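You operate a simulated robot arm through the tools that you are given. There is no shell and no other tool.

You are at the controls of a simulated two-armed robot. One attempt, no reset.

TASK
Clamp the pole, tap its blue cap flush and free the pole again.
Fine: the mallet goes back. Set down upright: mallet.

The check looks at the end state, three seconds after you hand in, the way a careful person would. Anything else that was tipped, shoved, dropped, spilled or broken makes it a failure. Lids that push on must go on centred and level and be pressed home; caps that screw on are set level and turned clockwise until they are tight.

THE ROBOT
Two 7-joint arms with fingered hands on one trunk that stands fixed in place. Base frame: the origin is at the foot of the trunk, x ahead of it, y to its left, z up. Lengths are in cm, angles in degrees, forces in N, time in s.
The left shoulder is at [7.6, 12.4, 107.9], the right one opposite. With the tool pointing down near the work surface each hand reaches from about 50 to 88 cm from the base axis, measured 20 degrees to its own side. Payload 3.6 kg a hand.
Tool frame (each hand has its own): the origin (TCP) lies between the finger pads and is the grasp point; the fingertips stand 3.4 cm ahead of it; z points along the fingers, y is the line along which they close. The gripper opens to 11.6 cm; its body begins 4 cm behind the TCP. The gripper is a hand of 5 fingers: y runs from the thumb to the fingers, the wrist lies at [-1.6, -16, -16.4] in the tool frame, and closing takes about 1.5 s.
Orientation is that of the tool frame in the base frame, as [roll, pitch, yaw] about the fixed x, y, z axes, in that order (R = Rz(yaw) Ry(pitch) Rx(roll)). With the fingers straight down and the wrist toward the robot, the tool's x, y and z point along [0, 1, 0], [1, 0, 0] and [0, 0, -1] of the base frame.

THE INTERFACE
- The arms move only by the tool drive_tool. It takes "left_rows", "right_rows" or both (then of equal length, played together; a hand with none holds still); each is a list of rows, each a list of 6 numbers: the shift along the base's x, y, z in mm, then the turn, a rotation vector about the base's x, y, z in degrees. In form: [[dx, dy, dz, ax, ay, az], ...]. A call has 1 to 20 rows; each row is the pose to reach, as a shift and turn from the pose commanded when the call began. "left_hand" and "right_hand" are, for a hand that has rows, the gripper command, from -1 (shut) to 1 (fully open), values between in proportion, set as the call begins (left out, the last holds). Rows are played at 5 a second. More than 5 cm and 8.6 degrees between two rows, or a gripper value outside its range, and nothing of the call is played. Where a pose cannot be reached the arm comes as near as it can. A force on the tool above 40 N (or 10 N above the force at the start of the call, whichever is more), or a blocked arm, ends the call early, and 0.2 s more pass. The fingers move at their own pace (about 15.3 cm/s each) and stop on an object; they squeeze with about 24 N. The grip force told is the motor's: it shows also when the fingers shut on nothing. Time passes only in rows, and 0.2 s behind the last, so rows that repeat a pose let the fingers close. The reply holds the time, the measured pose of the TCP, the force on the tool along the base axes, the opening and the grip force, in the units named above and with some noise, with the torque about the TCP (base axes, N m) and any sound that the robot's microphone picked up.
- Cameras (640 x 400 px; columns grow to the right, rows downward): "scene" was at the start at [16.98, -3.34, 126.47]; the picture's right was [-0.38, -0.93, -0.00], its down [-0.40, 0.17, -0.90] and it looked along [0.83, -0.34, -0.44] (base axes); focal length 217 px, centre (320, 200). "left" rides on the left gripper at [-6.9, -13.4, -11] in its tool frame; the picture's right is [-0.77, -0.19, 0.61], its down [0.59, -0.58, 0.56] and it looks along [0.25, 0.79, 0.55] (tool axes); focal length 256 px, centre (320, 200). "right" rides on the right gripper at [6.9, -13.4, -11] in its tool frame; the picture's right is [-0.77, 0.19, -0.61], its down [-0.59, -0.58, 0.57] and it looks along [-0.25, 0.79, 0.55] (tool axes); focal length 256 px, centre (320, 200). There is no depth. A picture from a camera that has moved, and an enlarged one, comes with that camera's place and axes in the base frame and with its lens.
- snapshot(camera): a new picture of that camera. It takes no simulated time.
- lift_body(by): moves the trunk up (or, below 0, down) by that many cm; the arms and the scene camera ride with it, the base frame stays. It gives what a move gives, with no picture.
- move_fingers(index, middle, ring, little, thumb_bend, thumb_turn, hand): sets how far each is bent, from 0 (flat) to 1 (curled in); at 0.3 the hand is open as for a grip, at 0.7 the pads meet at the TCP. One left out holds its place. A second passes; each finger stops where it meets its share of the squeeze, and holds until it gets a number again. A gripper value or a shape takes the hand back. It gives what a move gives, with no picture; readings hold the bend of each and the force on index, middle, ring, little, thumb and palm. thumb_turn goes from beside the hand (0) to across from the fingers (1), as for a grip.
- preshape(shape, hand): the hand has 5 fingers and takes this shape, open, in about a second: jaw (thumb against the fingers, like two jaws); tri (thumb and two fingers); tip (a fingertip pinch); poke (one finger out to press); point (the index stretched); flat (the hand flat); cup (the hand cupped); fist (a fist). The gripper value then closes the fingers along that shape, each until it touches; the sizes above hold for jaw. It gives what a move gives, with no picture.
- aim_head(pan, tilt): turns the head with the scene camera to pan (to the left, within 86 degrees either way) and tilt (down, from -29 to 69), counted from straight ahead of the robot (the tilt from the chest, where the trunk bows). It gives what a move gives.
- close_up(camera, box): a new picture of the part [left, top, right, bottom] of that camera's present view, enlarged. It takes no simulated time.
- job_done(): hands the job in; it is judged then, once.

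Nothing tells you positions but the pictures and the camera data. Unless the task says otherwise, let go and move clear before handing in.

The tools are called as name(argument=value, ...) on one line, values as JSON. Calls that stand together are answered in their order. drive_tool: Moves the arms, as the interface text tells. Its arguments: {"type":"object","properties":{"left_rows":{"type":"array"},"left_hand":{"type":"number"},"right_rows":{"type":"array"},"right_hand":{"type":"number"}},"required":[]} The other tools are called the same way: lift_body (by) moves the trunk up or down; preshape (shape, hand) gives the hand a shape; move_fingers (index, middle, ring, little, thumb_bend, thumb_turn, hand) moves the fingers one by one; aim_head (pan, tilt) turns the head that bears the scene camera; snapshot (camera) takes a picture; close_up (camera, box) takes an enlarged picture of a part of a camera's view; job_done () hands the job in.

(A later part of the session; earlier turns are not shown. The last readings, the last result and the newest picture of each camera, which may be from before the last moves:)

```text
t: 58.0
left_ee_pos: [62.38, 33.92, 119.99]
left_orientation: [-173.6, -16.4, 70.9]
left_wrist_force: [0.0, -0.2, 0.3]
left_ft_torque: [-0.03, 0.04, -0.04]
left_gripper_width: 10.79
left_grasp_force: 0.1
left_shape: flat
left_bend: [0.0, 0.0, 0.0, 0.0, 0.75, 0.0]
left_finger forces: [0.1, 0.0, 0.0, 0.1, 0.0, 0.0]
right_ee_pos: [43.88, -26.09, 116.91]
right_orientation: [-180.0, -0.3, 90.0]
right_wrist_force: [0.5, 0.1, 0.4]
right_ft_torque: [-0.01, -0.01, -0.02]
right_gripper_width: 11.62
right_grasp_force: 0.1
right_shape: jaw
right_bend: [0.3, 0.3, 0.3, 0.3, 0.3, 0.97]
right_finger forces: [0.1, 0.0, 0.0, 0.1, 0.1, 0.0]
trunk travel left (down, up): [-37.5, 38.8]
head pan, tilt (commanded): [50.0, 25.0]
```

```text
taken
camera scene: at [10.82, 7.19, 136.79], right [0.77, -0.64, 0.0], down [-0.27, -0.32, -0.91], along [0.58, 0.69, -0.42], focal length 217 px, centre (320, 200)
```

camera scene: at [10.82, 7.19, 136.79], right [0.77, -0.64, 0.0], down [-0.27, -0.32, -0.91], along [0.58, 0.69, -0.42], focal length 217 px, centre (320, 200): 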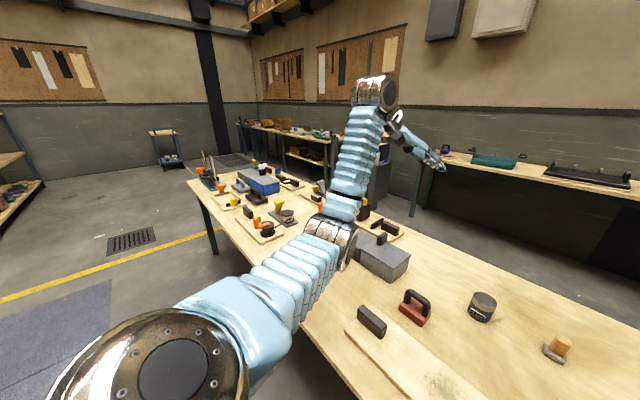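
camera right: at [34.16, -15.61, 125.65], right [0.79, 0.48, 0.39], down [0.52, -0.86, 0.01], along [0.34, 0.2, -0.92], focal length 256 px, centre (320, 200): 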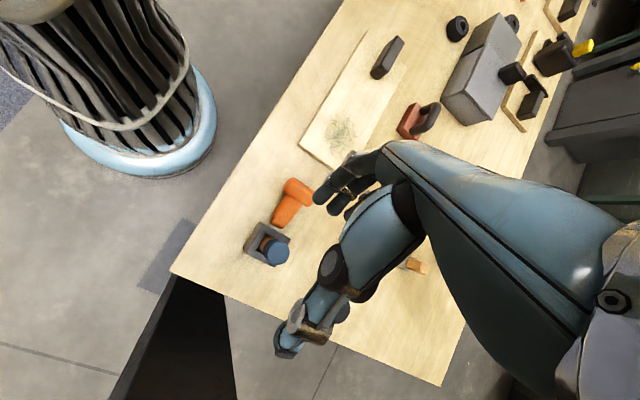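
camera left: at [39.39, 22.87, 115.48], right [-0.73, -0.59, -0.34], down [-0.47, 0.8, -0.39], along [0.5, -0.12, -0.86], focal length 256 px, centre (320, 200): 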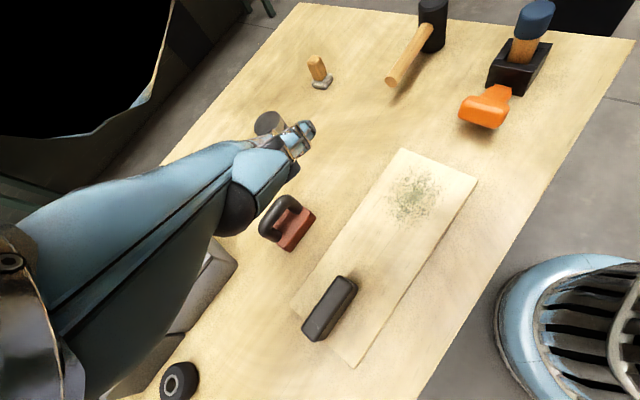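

That gained ground (the elbow is now straight below). I'll repeat the swing-and-unroll once more, which also turns the fingers toward the right as I want.

drive_tool(left_rows=[[-7, 30, 0, 7.11, 1.57, 3.31], [-15, 59, 3, 14.2, 3.14, 6.62], [-24, 87, 11, 21.3, 4.7, 9.93], [-35, 113, 22, 28.4, 6.3, 13.2], [-47, 137, 36, 35.5, 7.85, 16.5], [-60, 158, 54, 42.7, 9.4, 19.9], [-74, 176, 75, 49.8, 11.0, 23.2], [-88, 191, 98, 56.9, 12.6, 26.5], [-101, 202, 122, 64.0, 14.1, 29.8]])

drive_tool(left_rows=[[13, -11, -26, -6.53, 1.98, -4.18], [25, -26, -52, -13.1, 3.96, -8.36], [35, -45, -75, -19.6, 5.94, -12.5], [42, -67, -97, -26.1, 7.9, -16.7], [47, -92, -117, -32.7, 9.9, -20.9], [49, -118, -133, -39.2, 11.9, -25.1], [49, -147, -146, -45.7, 13.9, -29.3], [46, -177, -156, -52.2, 15.8, -33.4], [41, -208, -163, -58.8, 17.8, -37.6]])

snapshot(camera="scene")

```text
t: 60.0
left_ee_pos: [52.24, 54.22, 132.39]
left_orientation: [-118.1, -73.8, 58.4]
left_wrist_force: [0.3, -0.1, -0.1]
left_ft_torque: [-0.04, -0.01, -0.04]
left_gripper_width: 10.78
left_grasp_force: 0.3
left_shape: flat
left_bend: [0.0, 0.0, 0.0, 0.0, 0.75, 0.0]
left_finger forces: [0.0, 0.0, 0.1, 0.1, 0.0, 0.0]
right_ee_pos: [43.79, -26.1, 116.85]
right_orientation: [180.0, -0.2, 90.0]
right_wrist_force: [-0.1, -0.6, -0.5]
right_ft_torque: [0.0, 0.03, 0.0]
right_gripper_width: 11.58
right_grasp_force: 0.1
right_shape: jaw
right_bend: [0.3, 0.3, 0.3, 0.3, 0.3, 0.97]
right_finger forces: [0.0, 0.0, 0.0, 0.0, 0.0, 0.0]
trunk travel left (down, up): [-37.5, 38.8]
head pan, tilt (commanded): [50.0, 25.0]
```

```text
t: 62.0
left_ee_pos: [56.21, 33.56, 115.87]
left_orientation: [-149.9, -15.9, 42.9]
left_wrist_force: [-0.3, -0.3, 0.5]
left_ft_torque: [0.04, 0.01, -0.03]
left_gripper_width: 10.81
left_grasp_force: 0.1
left_shape: flat
left_bend: [0.0, 0.0, 0.0, 0.0, 0.75, 0.0]
left_finger forces: [0.0, 0.1, 0.0, 0.0, 0.0, 0.0]
right_ee_pos: [43.83, -25.96, 116.8]
right_orientation: [-180.0, -0.1, 89.9]
right_wrist_force: [0.1, -1.1, 0.9]
right_ft_torque: [0.02, 0.0, 0.03]
right_gripper_width: 11.61
right_grasp_force: 0.0
right_shape: jaw
right_bend: [0.3, 0.3, 0.3, 0.3, 0.3, 0.97]
right_finger forces: [0.0, 0.0, 0.0, 0.1, 0.0, 0.0]
trunk travel left (down, up): [-37.5, 38.8]
head pan, tilt (commanded): [50.0, 25.0]
```

```text
taken
camera scene: at [10.82, 7.2, 136.79], right [0.77, -0.64, 0.0], down [-0.27, -0.32, -0.91], along [0.58, 0.69, -0.42], focal length 217 px, centre (320, 200)
```

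scene: 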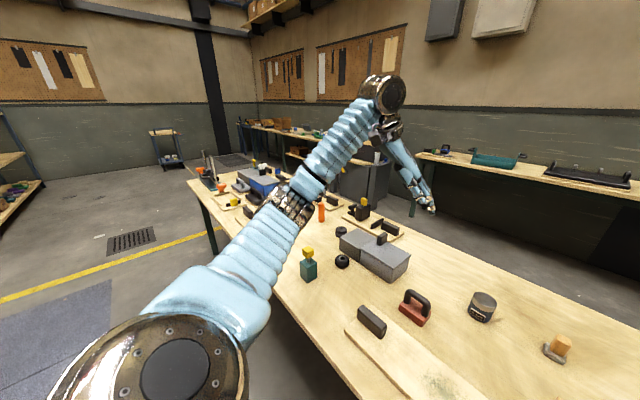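

The left elbow is now out to the left, as at the start. I'll bring the left hand to the wrist-left posture above the left of the lever.

drive_tool(left_rows=[[-10, -24, -12, -4.3, 0.45, -5.7], [-20, -49, -25, -8.6, 0.9, -11.4], [-30, -73, -38, -12.9, 1.35, -17.2], [-41, -98, -50, -17.2, 1.8, -22.9], [-51, -122, -63, -21.5, 2.25, -28.6], [-61, -147, -76, -25.8, 2.7, -34.3], [-71, -171, -90, -30.1, 3.15, -40.1], [-82, -196, -105, -34.4, 3.6, -45.8], [-82, -196, -105, -34.4, 3.6, -45.8]])

aim_head(pan=-10, tilt=50)

snapshot(camera="scene")

```text
t: 64.0
left_ee_pos: [48.06, 13.74, 105.4]
left_orientation: [179.9, -0.3, -0.1]
left_wrist_force: [-1.0, -0.9, -0.4]
left_ft_torque: [0.01, 0.0, 0.05]
left_gripper_width: 10.79
left_grasp_force: 0.0
left_shape: flat
left_bend: [0.0, 0.0, 0.0, 0.0, 0.75, 0.0]
left_finger forces: [0.0, 0.0, 0.0, 0.0, 0.0, 0.1]
right_ee_pos: [43.83, -25.97, 116.87]
right_orientation: [-180.0, -0.2, 90.0]
right_wrist_force: [0.5, -0.7, -0.7]
right_ft_torque: [0.05, -0.01, 0.01]
right_gripper_width: 11.57
right_grasp_force: 0.0
right_shape: jaw
right_bend: [0.3, 0.3, 0.3, 0.3, 0.3, 0.97]
right_finger forces: [0.1, 0.0, 0.0, 0.0, 0.0, 0.0]
trunk travel left (down, up): [-37.5, 38.8]
head pan, tilt (commanded): [50.0, 25.0]
```

```text
t: 65.3
left_ee_pos: [47.89, 13.77, 105.35]
left_orientation: [-179.9, -0.3, 0.1]
left_wrist_force: [0.1, 0.4, 0.1]
left_ft_torque: [0.01, -0.03, 0.0]
left_gripper_width: 10.8
left_grasp_force: 0.0
left_shape: flat
left_bend: [0.0, 0.0, 0.0, 0.0, 0.75, 0.0]
left_finger forces: [0.1, 0.0, 0.0, 0.1, 0.0, 0.0]
right_ee_pos: [43.86, -26.02, 116.85]
right_orientation: [-179.9, -0.1, 90.0]
right_wrist_force: [1.3, 0.7, 0.9]
right_ft_torque: [0.0, 0.0, -0.04]
right_gripper_width: 11.6
right_grasp_force: 0.0
right_shape: jaw
right_bend: [0.3, 0.3, 0.3, 0.3, 0.3, 0.97]
right_finger forces: [0.1, 0.1, 0.0, 0.0, 0.0, 0.1]
trunk travel left (down, up): [-37.5, 38.8]
head pan, tilt (commanded): [-10.0, 50.0]
```

```text
taken
camera scene: at [12.47, -1.17, 133.05], right [-0.17, -0.98, 0.0], down [-0.75, 0.13, -0.64], along [0.63, -0.11, -0.77], focal length 217 px, centre (320, 200)
```

scene: 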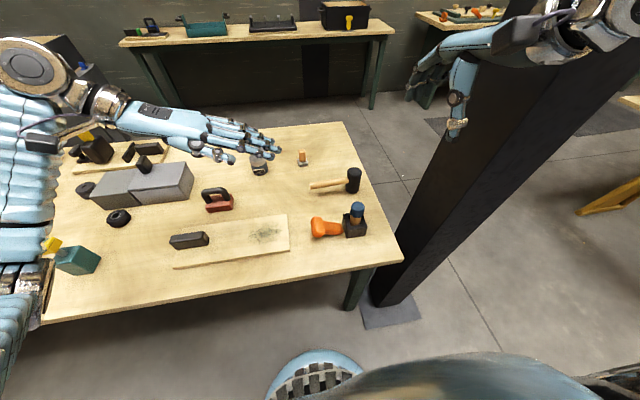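

The left arm is back in its good posture, exactly on command. Let me see the flat hand's finger geometry up close.

close_up(camera="scene", box=[80, 80, 300, 220])

snapshot(camera="right")

snapshot(camera="left")

```text
2.86 times, centred on (190, 150) of scene
camera zoom: at [12.47, -1.17, 133.05], right [-0.17, -0.98, 0.0], down [-0.75, 0.13, -0.64], along [0.63, -0.11, -0.77], focal length 619 px, centre (691, 343)
```

zoom: 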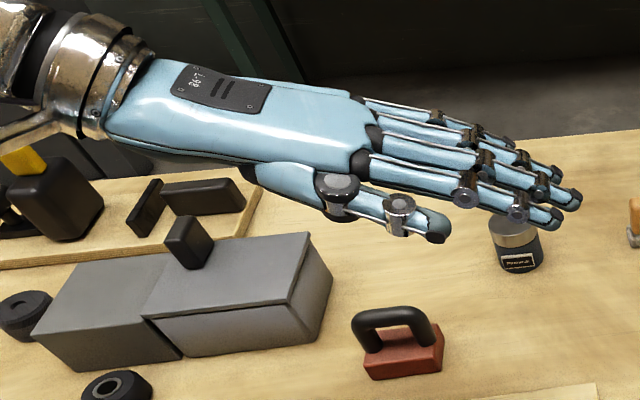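

```text
taken
camera right: at [30.38, -19.24, 127.85], right [0.19, -0.77, 0.61], down [-0.58, -0.59, -0.57], along [0.8, -0.25, -0.55], focal length 256 px, centre (320, 200)
```

right: 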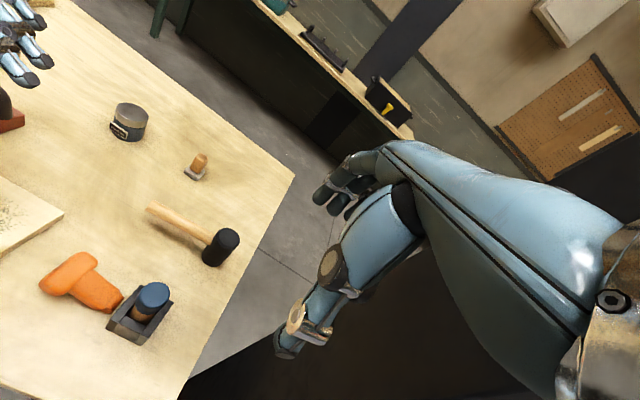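

```text
taken
camera left: at [41.07, 27.21, 116.32], right [-0.77, 0.19, -0.62], down [0.59, 0.58, -0.56], along [0.25, -0.8, -0.55], focal length 256 px, centre (320, 200)
```

left: 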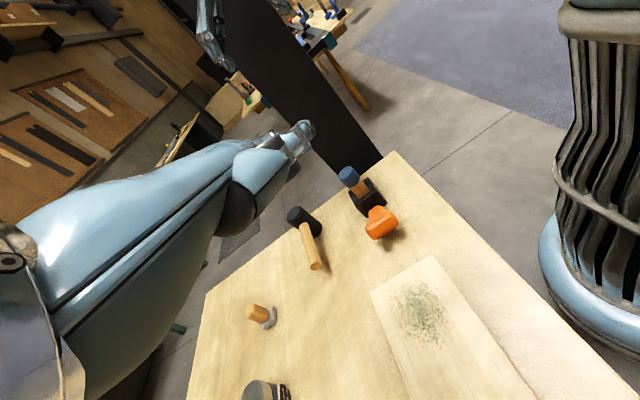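

In the flat shape the fingertips sit about 13 cm ahead (toward -y) of the tool point and slope down ~22°, spanning x≈45.6–50 — just right for scooping under the T-grip from its outer side, between the board edge (y≈2.7) and the grip (y≈-5). I'll lower in stages.

drive_tool(left_rows=[[-2, -5, -40, 0, 0, 0], [-4, -10, -80, 0, 0, 0], [-5, -12, -120, 0, 0, 0], [-5, -12, -160, 0, 0, 0], [-5, -12, -200, 0, 0, 0], [-5, -12, -220, 0, 0, 0], [-5, -12, -220, 0, 0, 0]])

snapshot(camera="scene")

snapshot(camera="left")

close_up(camera="right", box=[0, 180, 240, 360])

```text
t: 66.9
left_ee_pos: [47.66, 12.5, 83.24]
left_orientation: [180.0, -0.3, 0.0]
left_wrist_force: [-0.9, -0.9, -0.2]
left_ft_torque: [-0.01, 0.03, 0.0]
left_gripper_width: 10.79
left_grasp_force: 0.0
left_shape: flat
left_bend: [0.0, 0.0, 0.0, 0.0, 0.75, 0.0]
left_finger forces: [0.0, 0.0, 0.1, 0.0, 0.0, 0.1]
right_ee_pos: [43.95, -26.0, 116.9]
right_orientation: [-180.0, -0.2, 90.0]
right_wrist_force: [-0.2, 0.0, -0.3]
right_ft_torque: [0.01, -0.03, 0.02]
right_gripper_width: 11.6
right_grasp_force: 0.1
right_shape: jaw
right_bend: [0.3, 0.3, 0.3, 0.3, 0.3, 0.97]
right_finger forces: [0.1, 0.0, 0.0, 0.0, 0.0, 0.1]
trunk travel left (down, up): [-37.5, 38.8]
head pan, tilt (commanded): [-10.0, 50.0]
```

```text
taken
camera scene: at [12.46, -1.17, 133.05], right [-0.17, -0.98, 0.0], down [-0.75, 0.13, -0.64], along [0.63, -0.11, -0.77], focal length 217 px, centre (320, 200)
```

scene: 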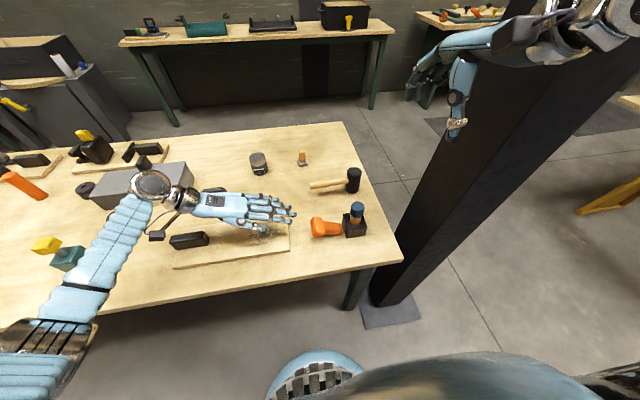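

```text
taken
camera left: at [40.85, 25.94, 94.24], right [-0.77, 0.19, -0.61], down [0.59, 0.58, -0.56], along [0.25, -0.8, -0.55], focal length 256 px, centre (320, 200)
```

left: 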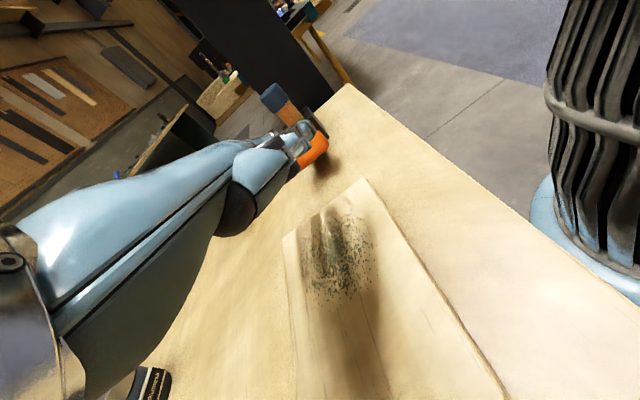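

```text
2.22 times, centred on (120, 270) of right
camera zoom: at [30.38, -19.24, 127.86], right [0.19, -0.77, 0.61], down [-0.58, -0.59, -0.57], along [0.8, -0.25, -0.55], focal length 569 px, centre (764, 44)
```

zoom: 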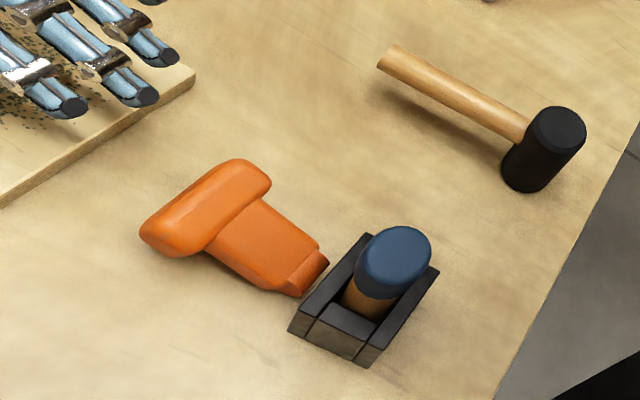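

Still tracking exactly. Close-up of fingertips and lever to calibrate.

close_up(camera="scene", box=[180, 170, 380, 270])

close_up(camera="left", box=[240, 70, 360, 200])

```text
3.20 times, centred on (280, 220) of scene
camera zoom: at [12.46, -1.17, 133.05], right [-0.17, -0.98, 0.0], down [-0.75, 0.13, -0.64], along [0.63, -0.11, -0.77], focal length 693 px, centre (448, 136)
```

zoom: 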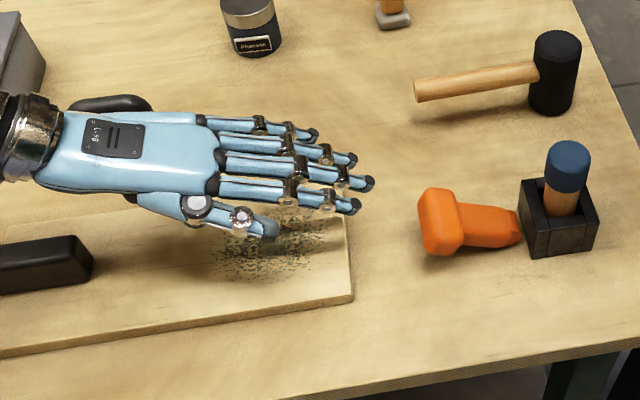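

```text
3.08 times, centred on (300, 135) of left
camera zoom: at [40.85, 25.94, 94.24], right [-0.77, 0.19, -0.61], down [0.59, 0.58, -0.56], along [0.25, -0.8, -0.55], focal length 788 px, centre (382, 400)
```

zoom: 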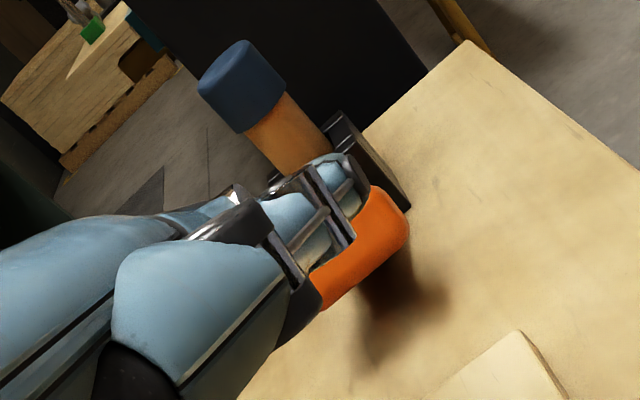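

Fingertips triangulate to about 13.4 cm ahead and 0.9 cm above the tool point, with middle finger ~1.2 cm toward +x. I'll shift -1.1 cm in x and lower to just above the table, in the gap between board and lever.

drive_tool(left_rows=[[-6, 0, -30, 0, 0, 0], [-11, -5, -55, 0, 0, 0], [-11, -8, -70, 0, 0, 0], [-11, -8, -76, 0, 0, 0], [-11, -8, -76, 0, 0, 0]])

close_up(camera="scene", box=[220, 180, 380, 280])

close_up(camera="right", box=[0, 180, 180, 330])

snapshot(camera="left")

```text
t: 68.1
left_ee_pos: [46.52, 11.76, 75.82]
left_orientation: [180.0, -0.3, 0.0]
left_wrist_force: [-1.2, 1.1, -0.3]
left_ft_torque: [-0.02, 0.03, 0.01]
left_gripper_width: 10.82
left_grasp_force: 0.1
left_shape: flat
left_bend: [0.0, 0.0, 0.0, 0.0, 0.75, 0.0]
left_finger forces: [0.1, 0.0, 0.0, 0.0, 0.1, 0.0]
right_ee_pos: [43.83, -26.07, 116.88]
right_orientation: [179.9, -0.1, 90.0]
right_wrist_force: [0.1, -0.6, 0.3]
right_ft_torque: [0.0, -0.02, -0.01]
right_gripper_width: 11.63
right_grasp_force: 0.1
right_shape: jaw
right_bend: [0.3, 0.3, 0.3, 0.3, 0.3, 0.97]
right_finger forces: [0.0, 0.0, 0.0, 0.1, 0.1, 0.0]
trunk travel left (down, up): [-37.5, 38.8]
head pan, tilt (commanded): [-10.0, 50.0]
```

```text
4.00 times, centred on (300, 230) of scene
camera zoom: at [12.46, -1.18, 133.04], right [-0.17, -0.98, 0.0], down [-0.75, 0.13, -0.64], along [0.63, -0.11, -0.77], focal length 867 px, centre (400, 80)
```

zoom: 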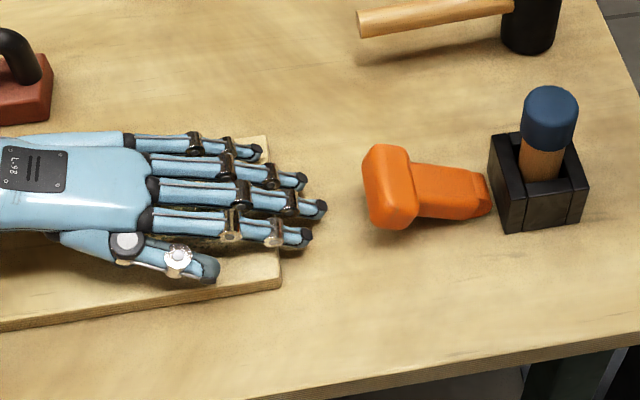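

```text
2.67 times, centred on (90, 255) of right
camera zoom: at [30.38, -19.25, 127.85], right [0.19, -0.77, 0.61], down [-0.58, -0.59, -0.57], along [0.8, -0.25, -0.55], focal length 683 px, centre (933, 53)
```

zoom: 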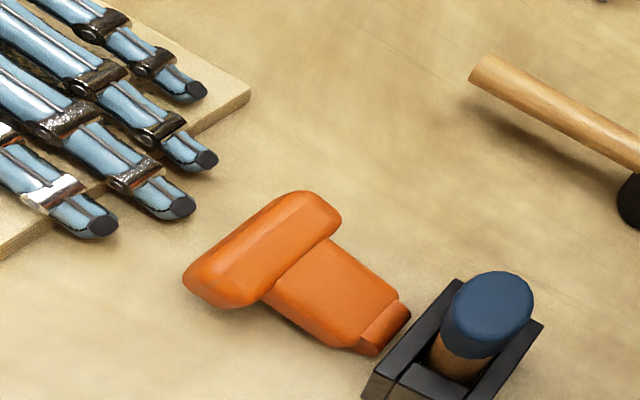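

```text
taken
camera left: at [39.69, 25.25, 86.73], right [-0.77, 0.19, -0.61], down [0.59, 0.58, -0.56], along [0.25, -0.8, -0.55], focal length 256 px, centre (320, 200)
```

left: 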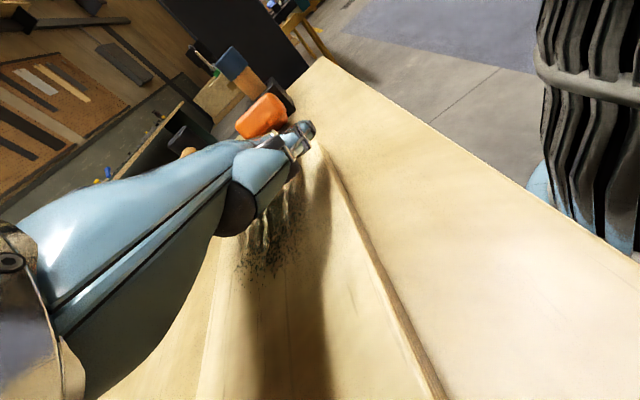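

Fingers are close above the table, clear of the board edge. Checking the gap under the lever grip from the left wrist camera.

close_up(camera="left", box=[215, 70, 345, 180])

close_up(camera="scene", box=[275, 205, 350, 250])

```text
3.64 times, centred on (280, 125) of left
camera zoom: at [39.69, 25.25, 86.73], right [-0.77, 0.19, -0.61], down [0.59, 0.58, -0.56], along [0.25, -0.8, -0.55], focal length 931 px, centre (466, 473)
```

zoom: 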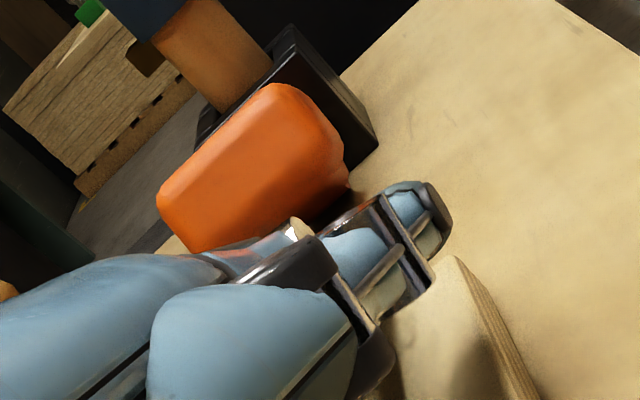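

```text
8.53 times, centred on (312, 228) of scene
camera zoom: at [12.46, -1.18, 133.04], right [-0.17, -0.98, 0.0], down [-0.75, 0.13, -0.64], along [0.63, -0.11, -0.77], focal length 1849 px, centre (384, -35)
```

zoom: 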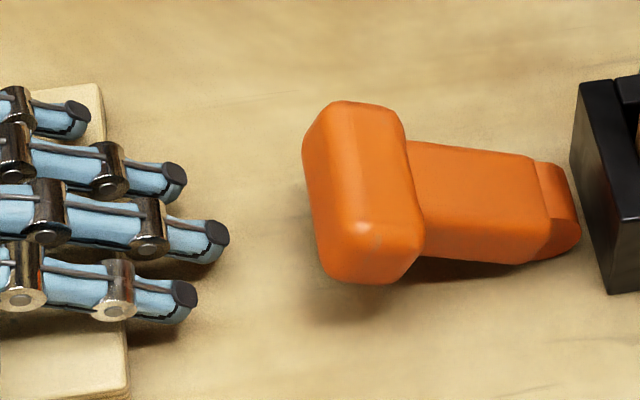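

The grip's lower outer edge is at about y -5.2, z 78.0; my fingertips (z≈76.5) need to be a touch lower. I'll lower 5 mm and slide the fingers under it.

drive_tool(left_rows=[[0, 0, -5, 0, 0, 0], [0, -15, -5, 0, 0, 0], [0, -30, -5, 0, 0, 0], [0, -45, -5, 0, 0, 0], [0, -57, -5, 0, 0, 0], [0, -57, -5, 0, 0, 0]])

close_up(camera="scene", box=[270, 190, 370, 260])

close_up(camera="left", box=[215, 70, 345, 180])

```text
t: 69.5
left_ee_pos: [46.62, 5.92, 75.22]
left_orientation: [-180.0, -0.3, 0.1]
left_wrist_force: [0.4, 0.0, 0.3]
left_ft_torque: [0.0, 0.0, 0.02]
left_gripper_width: 10.78
left_grasp_force: 0.1
left_shape: flat
left_bend: [0.0, 0.0, 0.0, 0.0, 0.75, 0.0]
left_finger forces: [0.0, 0.0, 0.0, 0.1, 0.0, 0.0]
right_ee_pos: [43.91, -26.08, 116.88]
right_orientation: [-180.0, -0.1, 89.9]
right_wrist_force: [0.5, 0.0, 0.5]
right_ft_torque: [0.01, 0.0, 0.04]
right_gripper_width: 11.58
right_grasp_force: 0.0
right_shape: jaw
right_bend: [0.3, 0.3, 0.3, 0.3, 0.3, 0.97]
right_finger forces: [0.0, 0.0, 0.1, 0.0, 0.0, 0.0]
trunk travel left (down, up): [-37.5, 38.8]
head pan, tilt (commanded): [-10.0, 50.0]
```

```text
5.71 times, centred on (320, 225) of scene
camera zoom: at [12.46, -1.17, 133.04], right [-0.17, -0.98, 0.0], down [-0.75, 0.13, -0.64], along [0.63, -0.11, -0.77], focal length 1238 px, centre (320, 57)
```

zoom: 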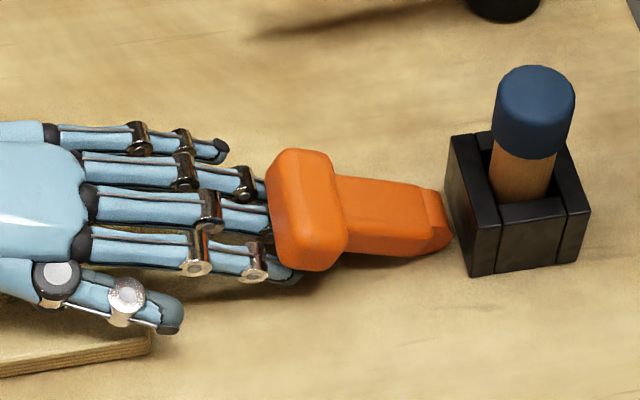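

```text
3.64 times, centred on (280, 125) of left
camera zoom: at [39.7, 19.52, 86.19], right [-0.77, 0.19, -0.62], down [0.59, 0.58, -0.56], along [0.25, -0.8, -0.55], focal length 931 px, centre (466, 473)
```

zoom: 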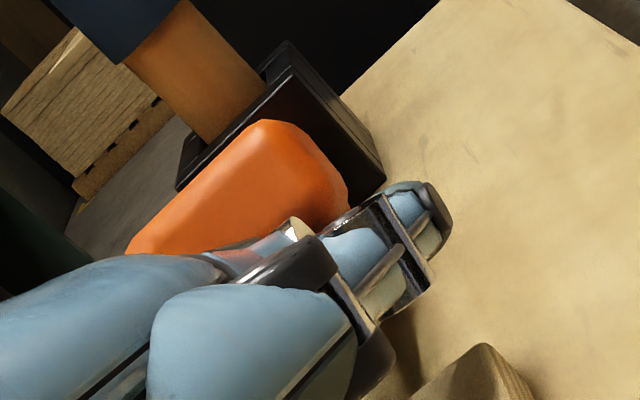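

Fingers are fully under the grip with no contact load. Lifting gently a little first to see whether the lever yields upward.

drive_tool(left_rows=[[0, 0, 5, 0, 0, 0], [0, 0, 10, 0, 0, 0], [0, 0, 15, 0, 0, 0], [0, -2, 20, 0, 0, 0], [0, -2, 20, 0, 0, 0]])

close_up(camera="scene", box=[270, 190, 370, 260])

close_up(camera="right", box=[0, 200, 200, 350])

```text
t: 70.7
left_ee_pos: [46.55, 5.89, 77.3]
left_orientation: [-180.0, -0.3, -0.1]
left_wrist_force: [-1.2, 3.1, -3.1]
left_ft_torque: [0.2, -0.03, -0.04]
left_gripper_width: 10.8
left_grasp_force: 0.0
left_shape: flat
left_bend: [0.0, 0.01, 0.0, 0.0, 0.75, 0.0]
left_finger forces: [0.0, 3.4, 0.1, 0.0, 0.0, 0.1]
right_ee_pos: [43.93, -25.86, 116.85]
right_orientation: [-180.0, -0.1, 90.1]
right_wrist_force: [-0.5, -0.6, -0.2]
right_ft_torque: [-0.01, 0.02, 0.0]
right_gripper_width: 11.56
right_grasp_force: 0.1
right_shape: jaw
right_bend: [0.3, 0.3, 0.3, 0.3, 0.3, 0.97]
right_finger forces: [0.0, 0.0, 0.0, 0.0, 0.0, 0.1]
trunk travel left (down, up): [-37.5, 38.8]
head pan, tilt (commanded): [-10.0, 50.0]
```

```text
5.71 times, centred on (320, 225) of scene
camera zoom: at [12.47, -1.14, 133.04], right [-0.17, -0.98, 0.0], down [-0.75, 0.13, -0.64], along [0.63, -0.11, -0.77], focal length 1238 px, centre (320, 57)
```

zoom: 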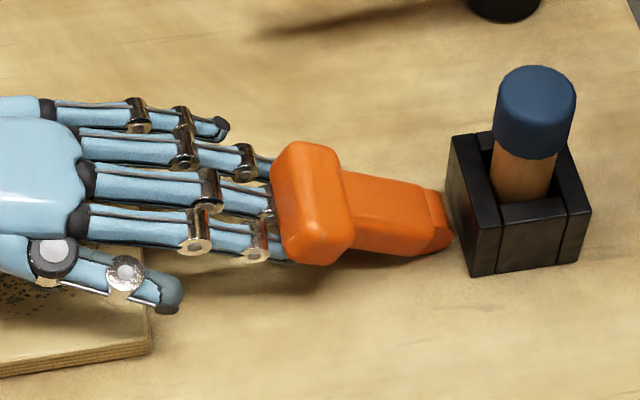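

```text
2.67 times, centred on (100, 275) of right
camera zoom: at [30.4, -19.2, 127.85], right [0.19, -0.77, 0.61], down [-0.58, -0.59, -0.57], along [0.8, -0.24, -0.55], focal length 683 px, centre (907, 0)
```

zoom: 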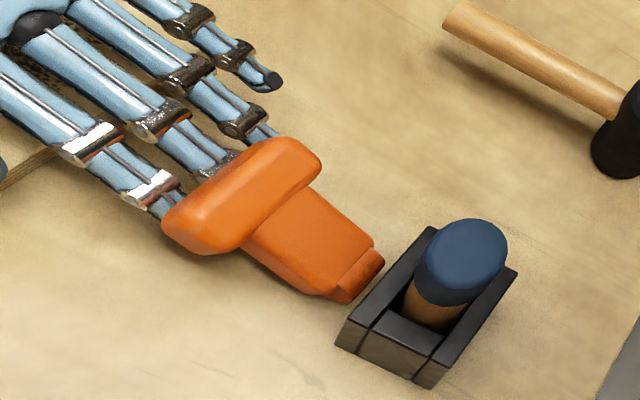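

The lever rises with about 3 N, so up is the working direction. Continuing along the arc.

drive_tool(left_rows=[[0, -1, 5, 0, 0, 0], [0, -3, 10, 0, 0, 0], [0, -8, 18, 0, 0, 0], [0, -12, 23, 0, 0, 0], [0, -16, 27, 0, 0, 0], [0, -21, 31, 0, 0, 0], [0, -21, 31, 0, 0, 0]])

close_up(camera="scene", box=[270, 180, 370, 260])

close_up(camera="right", box=[0, 200, 200, 350])

```text
t: 72.3
left_ee_pos: [46.52, 3.83, 80.48]
left_orientation: [180.0, -0.4, -0.1]
left_wrist_force: [-0.5, -0.3, -0.6]
left_ft_torque: [-0.02, -0.01, 0.01]
left_gripper_width: 10.79
left_grasp_force: 0.0
left_shape: flat
left_bend: [0.0, 0.0, 0.0, 0.0, 0.75, 0.0]
left_finger forces: [0.0, 0.0, 0.0, 0.1, 0.0, 0.0]
right_ee_pos: [43.81, -26.01, 116.97]
right_orientation: [-180.0, -0.1, 89.9]
right_wrist_force: [0.2, 0.5, 1.4]
right_ft_torque: [0.01, -0.04, 0.02]
right_gripper_width: 11.58
right_grasp_force: 0.1
right_shape: jaw
right_bend: [0.3, 0.3, 0.3, 0.3, 0.3, 0.97]
right_finger forces: [0.1, 0.0, 0.0, 0.0, 0.0, 0.0]
trunk travel left (down, up): [-37.5, 38.8]
head pan, tilt (commanded): [-10.0, 50.0]
```

```text
5.00 times, centred on (320, 220) of scene
camera zoom: at [12.46, -1.18, 133.04], right [-0.17, -0.98, 0.0], down [-0.75, 0.13, -0.64], along [0.63, -0.11, -0.77], focal length 1083 px, centre (320, 100)
```

zoom: 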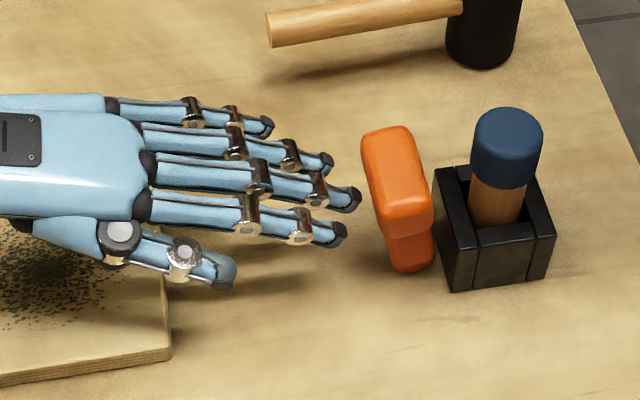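

```text
2.67 times, centred on (100, 275) of right
camera zoom: at [30.38, -19.25, 127.85], right [0.19, -0.77, 0.61], down [-0.58, -0.59, -0.57], along [0.8, -0.25, -0.55], focal length 683 px, centre (907, 0)
```

zoom: 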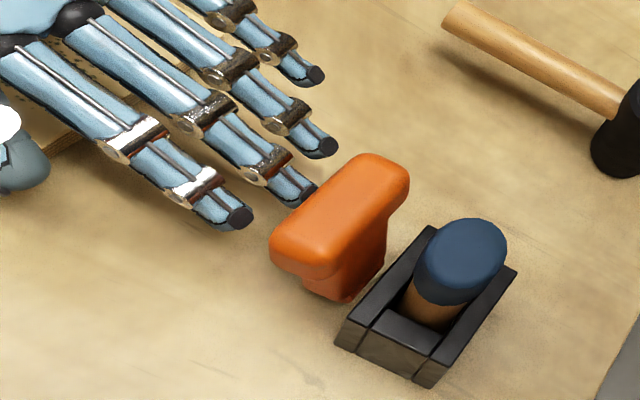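

The lever is now at about 73° and stays put without load. I'll keep pushing it toward upright until it stops.

drive_tool(left_rows=[[0, -4, 2, 0, 0, 0], [0, -8, 4, 0, 0, 0], [0, -12, 6, 0, 0, 0], [0, -16, 8, 0, 0, 0], [0, -16, 8, 0, 0, 0]])

close_up(camera="scene", box=[270, 180, 370, 260])

close_up(camera="right", box=[0, 200, 200, 350])

```text
t: 73.5
left_ee_pos: [46.53, 2.13, 81.21]
left_orientation: [-180.0, -0.3, 0.0]
left_wrist_force: [-0.3, 2.1, -0.3]
left_ft_torque: [0.01, 0.03, 0.05]
left_gripper_width: 10.78
left_grasp_force: 0.0
left_shape: flat
left_bend: [0.0, 0.0, 0.0, 0.0, 0.75, 0.0]
left_finger forces: [0.0, 2.2, 0.0, 0.0, 0.0, 0.0]
right_ee_pos: [43.97, -25.96, 116.78]
right_orientation: [179.9, -0.2, 90.1]
right_wrist_force: [-0.8, -0.1, -0.3]
right_ft_torque: [0.01, -0.01, -0.02]
right_gripper_width: 11.6
right_grasp_force: 0.1
right_shape: jaw
right_bend: [0.3, 0.3, 0.3, 0.3, 0.3, 0.97]
right_finger forces: [0.0, 0.0, 0.0, 0.1, 0.0, 0.0]
trunk travel left (down, up): [-37.5, 38.8]
head pan, tilt (commanded): [-10.0, 50.0]
```

```text
5.00 times, centred on (320, 220) of scene
camera zoom: at [12.46, -1.15, 133.04], right [-0.17, -0.98, 0.0], down [-0.75, 0.13, -0.64], along [0.63, -0.11, -0.77], focal length 1083 px, centre (320, 100)
```

zoom: 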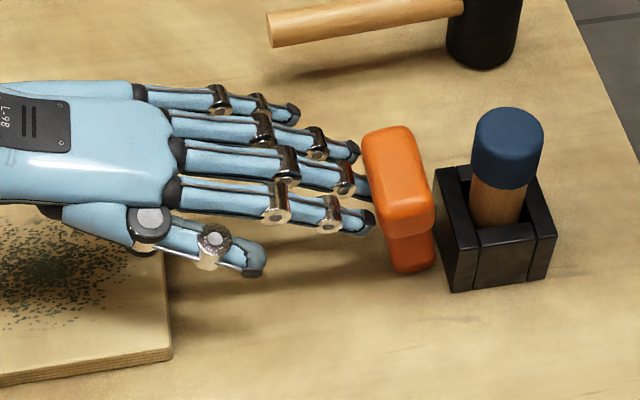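

```text
2.67 times, centred on (100, 275) of right
camera zoom: at [30.39, -19.21, 127.85], right [0.19, -0.77, 0.61], down [-0.58, -0.59, -0.57], along [0.8, -0.24, -0.55], focal length 683 px, centre (907, 0)
```

zoom: 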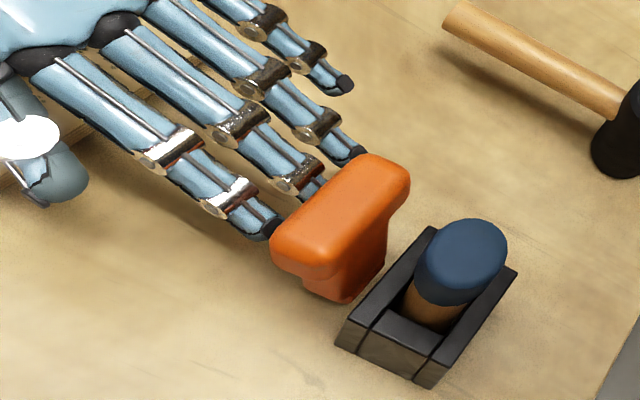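

Now touching at about 2 N and the lever hasn't moved on. A few more millimetres to see whether this is its stop.

drive_tool(left_rows=[[0, -3, 1, 0, 0, 0], [0, -6, 2, 0, 0, 0], [0, -9, 3, 0, 0, 0], [0, -9, 3, 0, 0, 0]])

close_up(camera="scene", box=[270, 180, 370, 260])

```text
t: 74.5
left_ee_pos: [46.63, 1.53, 81.4]
left_orientation: [179.9, -0.2, 0.1]
left_wrist_force: [4.5, 11.9, -1.9]
left_ft_torque: [0.11, 0.09, 0.62]
left_gripper_width: 10.78
left_grasp_force: 0.1
left_shape: flat
left_bend: [0.0, 0.01, 0.01, 0.0, 0.75, 0.0]
left_finger forces: [1.0, 10.5, 1.6, 0.0, 0.0, 0.0]
right_ee_pos: [43.89, -25.85, 116.85]
right_orientation: [-179.8, -0.1, 89.9]
right_wrist_force: [0.4, -1.0, 0.0]
right_ft_torque: [-0.02, 0.03, 0.01]
right_gripper_width: 11.6
right_grasp_force: 0.2
right_shape: jaw
right_bend: [0.3, 0.3, 0.3, 0.3, 0.3, 0.97]
right_finger forces: [0.0, 0.0, 0.1, 0.1, 0.0, 0.0]
trunk travel left (down, up): [-37.5, 38.8]
head pan, tilt (commanded): [-10.0, 50.0]
```

```text
5.00 times, centred on (320, 220) of scene
camera zoom: at [12.52, -0.99, 133.04], right [-0.17, -0.99, 0.0], down [-0.76, 0.13, -0.64], along [0.63, -0.11, -0.77], focal length 1083 px, centre (320, 100)
```

zoom: 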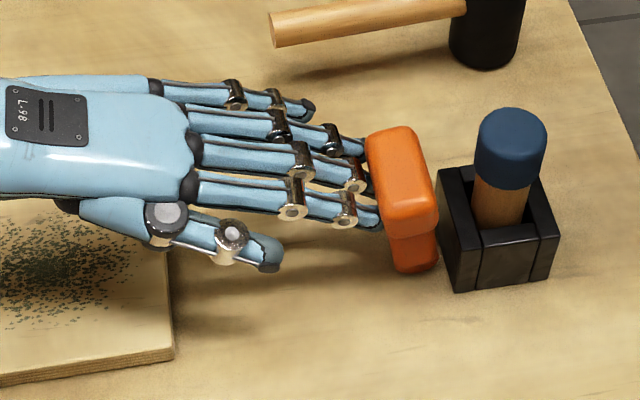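

The lever is firmly at its stop (12 N without motion) and it stays there by itself, so the pole should be clamped. Backing the left hand off and examining the vise.

drive_tool(left_rows=[[0, 12, -2, 0, 0, 0], [0, 30, 0, 0, 0, 0], [0, 60, 20, 0, 0, 0], [0, 80, 60, 0, 0, 0], [0, 100, 100, 0, 0, 0], [0, 100, 100, 0, 0, 0]])

close_up(camera="scene", box=[325, 180, 375, 250])

close_up(camera="right", box=[60, 240, 190, 350])

snapshot(camera="left")

```text
t: 75.9
left_ee_pos: [46.7, 11.15, 91.58]
left_orientation: [179.9, -0.3, -0.1]
left_wrist_force: [-0.2, 0.2, -0.9]
left_ft_torque: [0.03, 0.0, 0.0]
left_gripper_width: 10.79
left_grasp_force: 0.1
left_shape: flat
left_bend: [0.0, 0.0, 0.0, 0.0, 0.75, 0.0]
left_finger forces: [0.0, 0.0, 0.0, 0.1, 0.0, 0.0]
right_ee_pos: [43.9, -26.09, 116.87]
right_orientation: [179.9, -0.2, 90.1]
right_wrist_force: [-0.8, 1.3, 0.5]
right_ft_torque: [0.01, -0.03, -0.05]
right_gripper_width: 11.56
right_grasp_force: 0.0
right_shape: jaw
right_bend: [0.3, 0.3, 0.3, 0.3, 0.3, 0.97]
right_finger forces: [0.0, 0.0, 0.1, 0.1, 0.1, 0.0]
trunk travel left (down, up): [-37.5, 38.8]
head pan, tilt (commanded): [-10.0, 50.0]
```

```text
5.71 times, centred on (350, 215) of scene
camera zoom: at [12.47, -1.19, 133.04], right [-0.17, -0.98, 0.0], down [-0.75, 0.13, -0.64], along [0.63, -0.11, -0.77], focal length 1238 px, centre (149, 114)
```

zoom: 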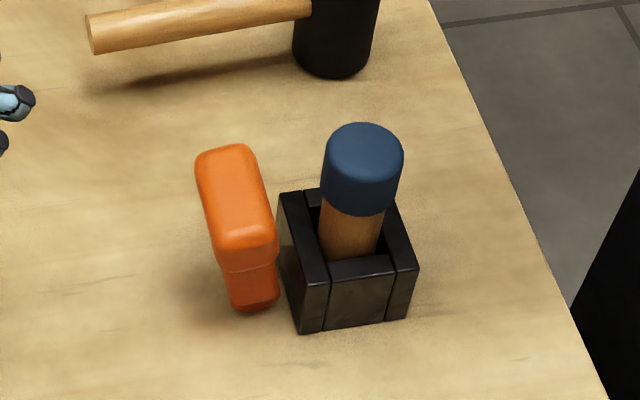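

```text
3.64 times, centred on (125, 295) of right
camera zoom: at [30.39, -19.25, 127.84], right [0.19, -0.77, 0.61], down [-0.58, -0.59, -0.57], along [0.8, -0.24, -0.55], focal length 931 px, centre (1029, -146)
```

zoom: 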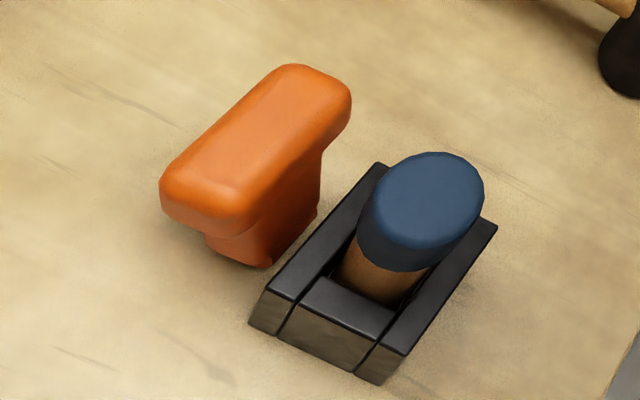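

```text
taken
camera left: at [39.82, 24.65, 102.4], right [-0.77, 0.19, -0.62], down [0.59, 0.58, -0.56], along [0.25, -0.8, -0.55], focal length 256 px, centre (320, 200)
```

left: 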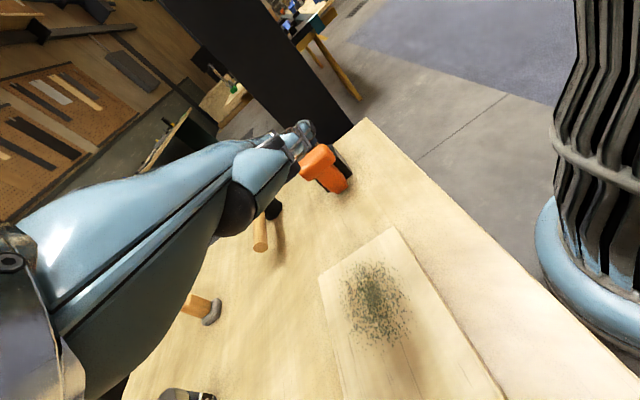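

The lever stays up at its clamped stop. Next the mallet: the left hand (natural when its fingers point forward-right) suits the hammering. I'll open the left hand to the jaw shape, and raise the right hand a bit out of the way.

preshape(hand="left", shape="jaw")

drive_tool(left_rows=[[10, 0, 30, 0, 0, 0], [25, 0, 60, 0, 0, 0], [40, 0, 90, 0, 0, 0], [50, 0, 120, 0, 0, 0], [60, 0, 150, 0, 0, 0]], right_rows=[[-5, -5, 20, 0, 0, 0], [-10, -10, 40, 0, 0, 0], [-15, -15, 60, 0, 0, 0], [-20, -20, 80, 0, 0, 0], [-20, -20, 100, 0, 0, 0]])

```text
t: 76.8
left_ee_pos: [46.74, 11.23, 91.48]
left_orientation: [179.9, -0.4, 0.0]
left_wrist_force: [0.1, 1.2, 0.7]
left_ft_torque: [-0.01, -0.02, 0.01]
left_gripper_width: 11.6
left_grasp_force: 0.1
left_shape: jaw
left_bend: [0.3, 0.3, 0.3, 0.3, 0.3, 0.97]
left_finger forces: [0.0, 0.0, 0.0, 0.0, 0.1, 0.1]
right_ee_pos: [43.81, -25.93, 116.87]
right_orientation: [-180.0, -0.1, 90.0]
right_wrist_force: [-0.5, -0.5, -0.3]
right_ft_torque: [0.03, 0.02, -0.01]
right_gripper_width: 11.61
right_grasp_force: 0.0
right_shape: jaw
right_bend: [0.3, 0.3, 0.3, 0.3, 0.3, 0.97]
right_finger forces: [0.1, 0.1, 0.0, 0.0, 0.0, 0.0]
trunk travel left (down, up): [-37.5, 38.8]
head pan, tilt (commanded): [-10.0, 50.0]
```

```text
t: 78.0
left_ee_pos: [52.48, 11.51, 106.35]
left_orientation: [-180.0, -0.3, 0.0]
left_wrist_force: [-0.4, 0.5, 1.0]
left_ft_torque: [0.01, 0.0, -0.03]
left_gripper_width: 11.63
left_grasp_force: 0.0
left_shape: jaw
left_bend: [0.3, 0.3, 0.3, 0.3, 0.3, 0.97]
left_finger forces: [0.0, 0.0, 0.0, 0.1, 0.1, 0.1]
right_ee_pos: [41.89, -27.9, 126.9]
right_orientation: [-179.9, -0.1, 90.0]
right_wrist_force: [0.2, 0.4, 0.3]
right_ft_torque: [0.01, -0.02, -0.02]
right_gripper_width: 11.6
right_grasp_force: 0.1
right_shape: jaw
right_bend: [0.3, 0.3, 0.3, 0.3, 0.3, 0.97]
right_finger forces: [0.0, 0.1, 0.0, 0.0, 0.0, 0.1]
trunk travel left (down, up): [-37.5, 38.8]
head pan, tilt (commanded): [-10.0, 50.0]
```

Both fine. Now turning the left hand to point mostly forward (yaw +70° of the 90°), moving toward the mallet, still high.

drive_tool(left_rows=[[8, -10, 0, 0, 0, 7], [16, -20, 0, 0, 0, 14], [24, -30, 0, 0, 0, 21], [32, -40, 0, 0, 0, 28], [40, -50, 0, 0, 0, 35], [48, -62, 0, 0, 0, 42], [56, -75, 0, 0, 0, 49], [64, -88, 0, 0, 0, 56], [72, -100, 0, 0, 0, 63], [80, -112, 0, 0, 0, 70], [80, -112, 0, 0, 0, 70]])

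snapshot(camera="scene")

```text
t: 80.4
left_ee_pos: [60.65, 0.08, 106.56]
left_orientation: [-180.0, -0.3, 70.2]
left_wrist_force: [-0.7, -0.7, -0.4]
left_ft_torque: [-0.01, -0.04, -0.02]
left_gripper_width: 11.64
left_grasp_force: 0.1
left_shape: jaw
left_bend: [0.3, 0.3, 0.3, 0.3, 0.3, 0.97]
left_finger forces: [0.1, 0.0, 0.1, 0.1, 0.0, 0.0]
right_ee_pos: [42.0, -28.02, 126.86]
right_orientation: [179.9, -0.1, 90.0]
right_wrist_force: [0.2, -0.9, 0.0]
right_ft_torque: [0.02, -0.01, 0.06]
right_gripper_width: 11.57
right_grasp_force: 0.1
right_shape: jaw
right_bend: [0.3, 0.3, 0.3, 0.3, 0.3, 0.97]
right_finger forces: [0.0, 0.1, 0.1, 0.0, 0.0, 0.0]
trunk travel left (down, up): [-37.5, 38.8]
head pan, tilt (commanded): [-10.0, 50.0]
```

```text
taken
camera scene: at [12.45, -1.12, 133.05], right [-0.17, -0.98, 0.0], down [-0.75, 0.13, -0.64], along [0.63, -0.11, -0.77], focal length 217 px, centre (320, 200)
```

scene: 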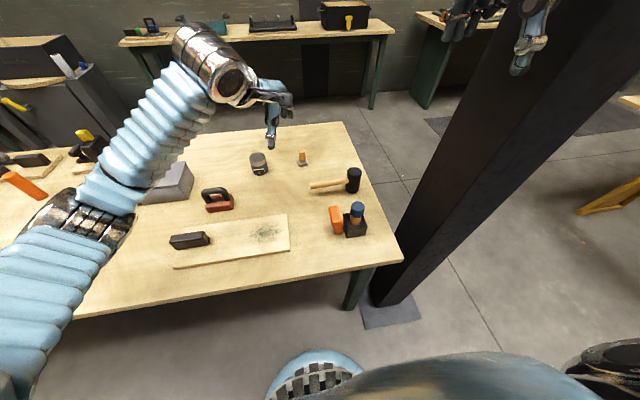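

The elbow stays out left and the pose is exact. Lowering the trunk back to its original height for better reach (hand stays well above everything).

lift_body(by=-10)

snapshot(camera="left")

close_up(camera="left", box=[330, 150, 560, 330])

```text
t: 81.8
left_ee_pos: [60.49, -0.07, 96.54]
left_orientation: [179.9, -0.3, 70.1]
left_wrist_force: [0.5, 0.1, 0.2]
left_ft_torque: [0.0, -0.02, 0.0]
left_gripper_width: 11.59
left_grasp_force: 0.1
left_shape: jaw
left_bend: [0.3, 0.3, 0.3, 0.3, 0.3, 0.97]
left_finger forces: [0.1, 0.0, 0.0, 0.1, 0.0, 0.0]
right_ee_pos: [41.8, -27.96, 117.0]
right_orientation: [180.0, -0.2, 90.0]
right_wrist_force: [-0.9, 0.3, -0.1]
right_ft_torque: [0.0, -0.03, 0.01]
right_gripper_width: 11.58
right_grasp_force: 0.1
right_shape: jaw
right_bend: [0.3, 0.3, 0.3, 0.3, 0.3, 0.97]
right_finger forces: [0.0, 0.0, 0.0, 0.0, 0.0, 0.1]
trunk travel left (down, up): [-27.5, 48.8]
head pan, tilt (commanded): [-10.0, 50.0]
```

```text
taken
camera left: at [45.57, -1.84, 107.47], right [-0.44, -0.66, -0.62], down [-0.34, 0.75, -0.56], along [0.83, -0.04, -0.55], focal length 256 px, centre (320, 200)
```

left: 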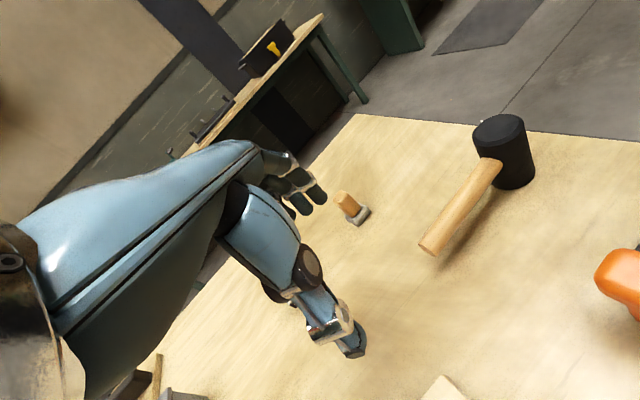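

```text
2.22 times, centred on (445, 240) of left
camera zoom: at [45.57, -1.84, 107.47], right [-0.44, -0.66, -0.62], down [-0.34, 0.75, -0.56], along [0.83, -0.04, -0.55], focal length 569 px, centre (42, 111)
```

zoom: 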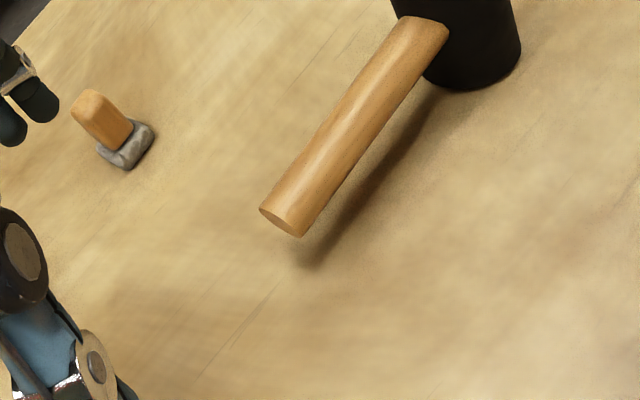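

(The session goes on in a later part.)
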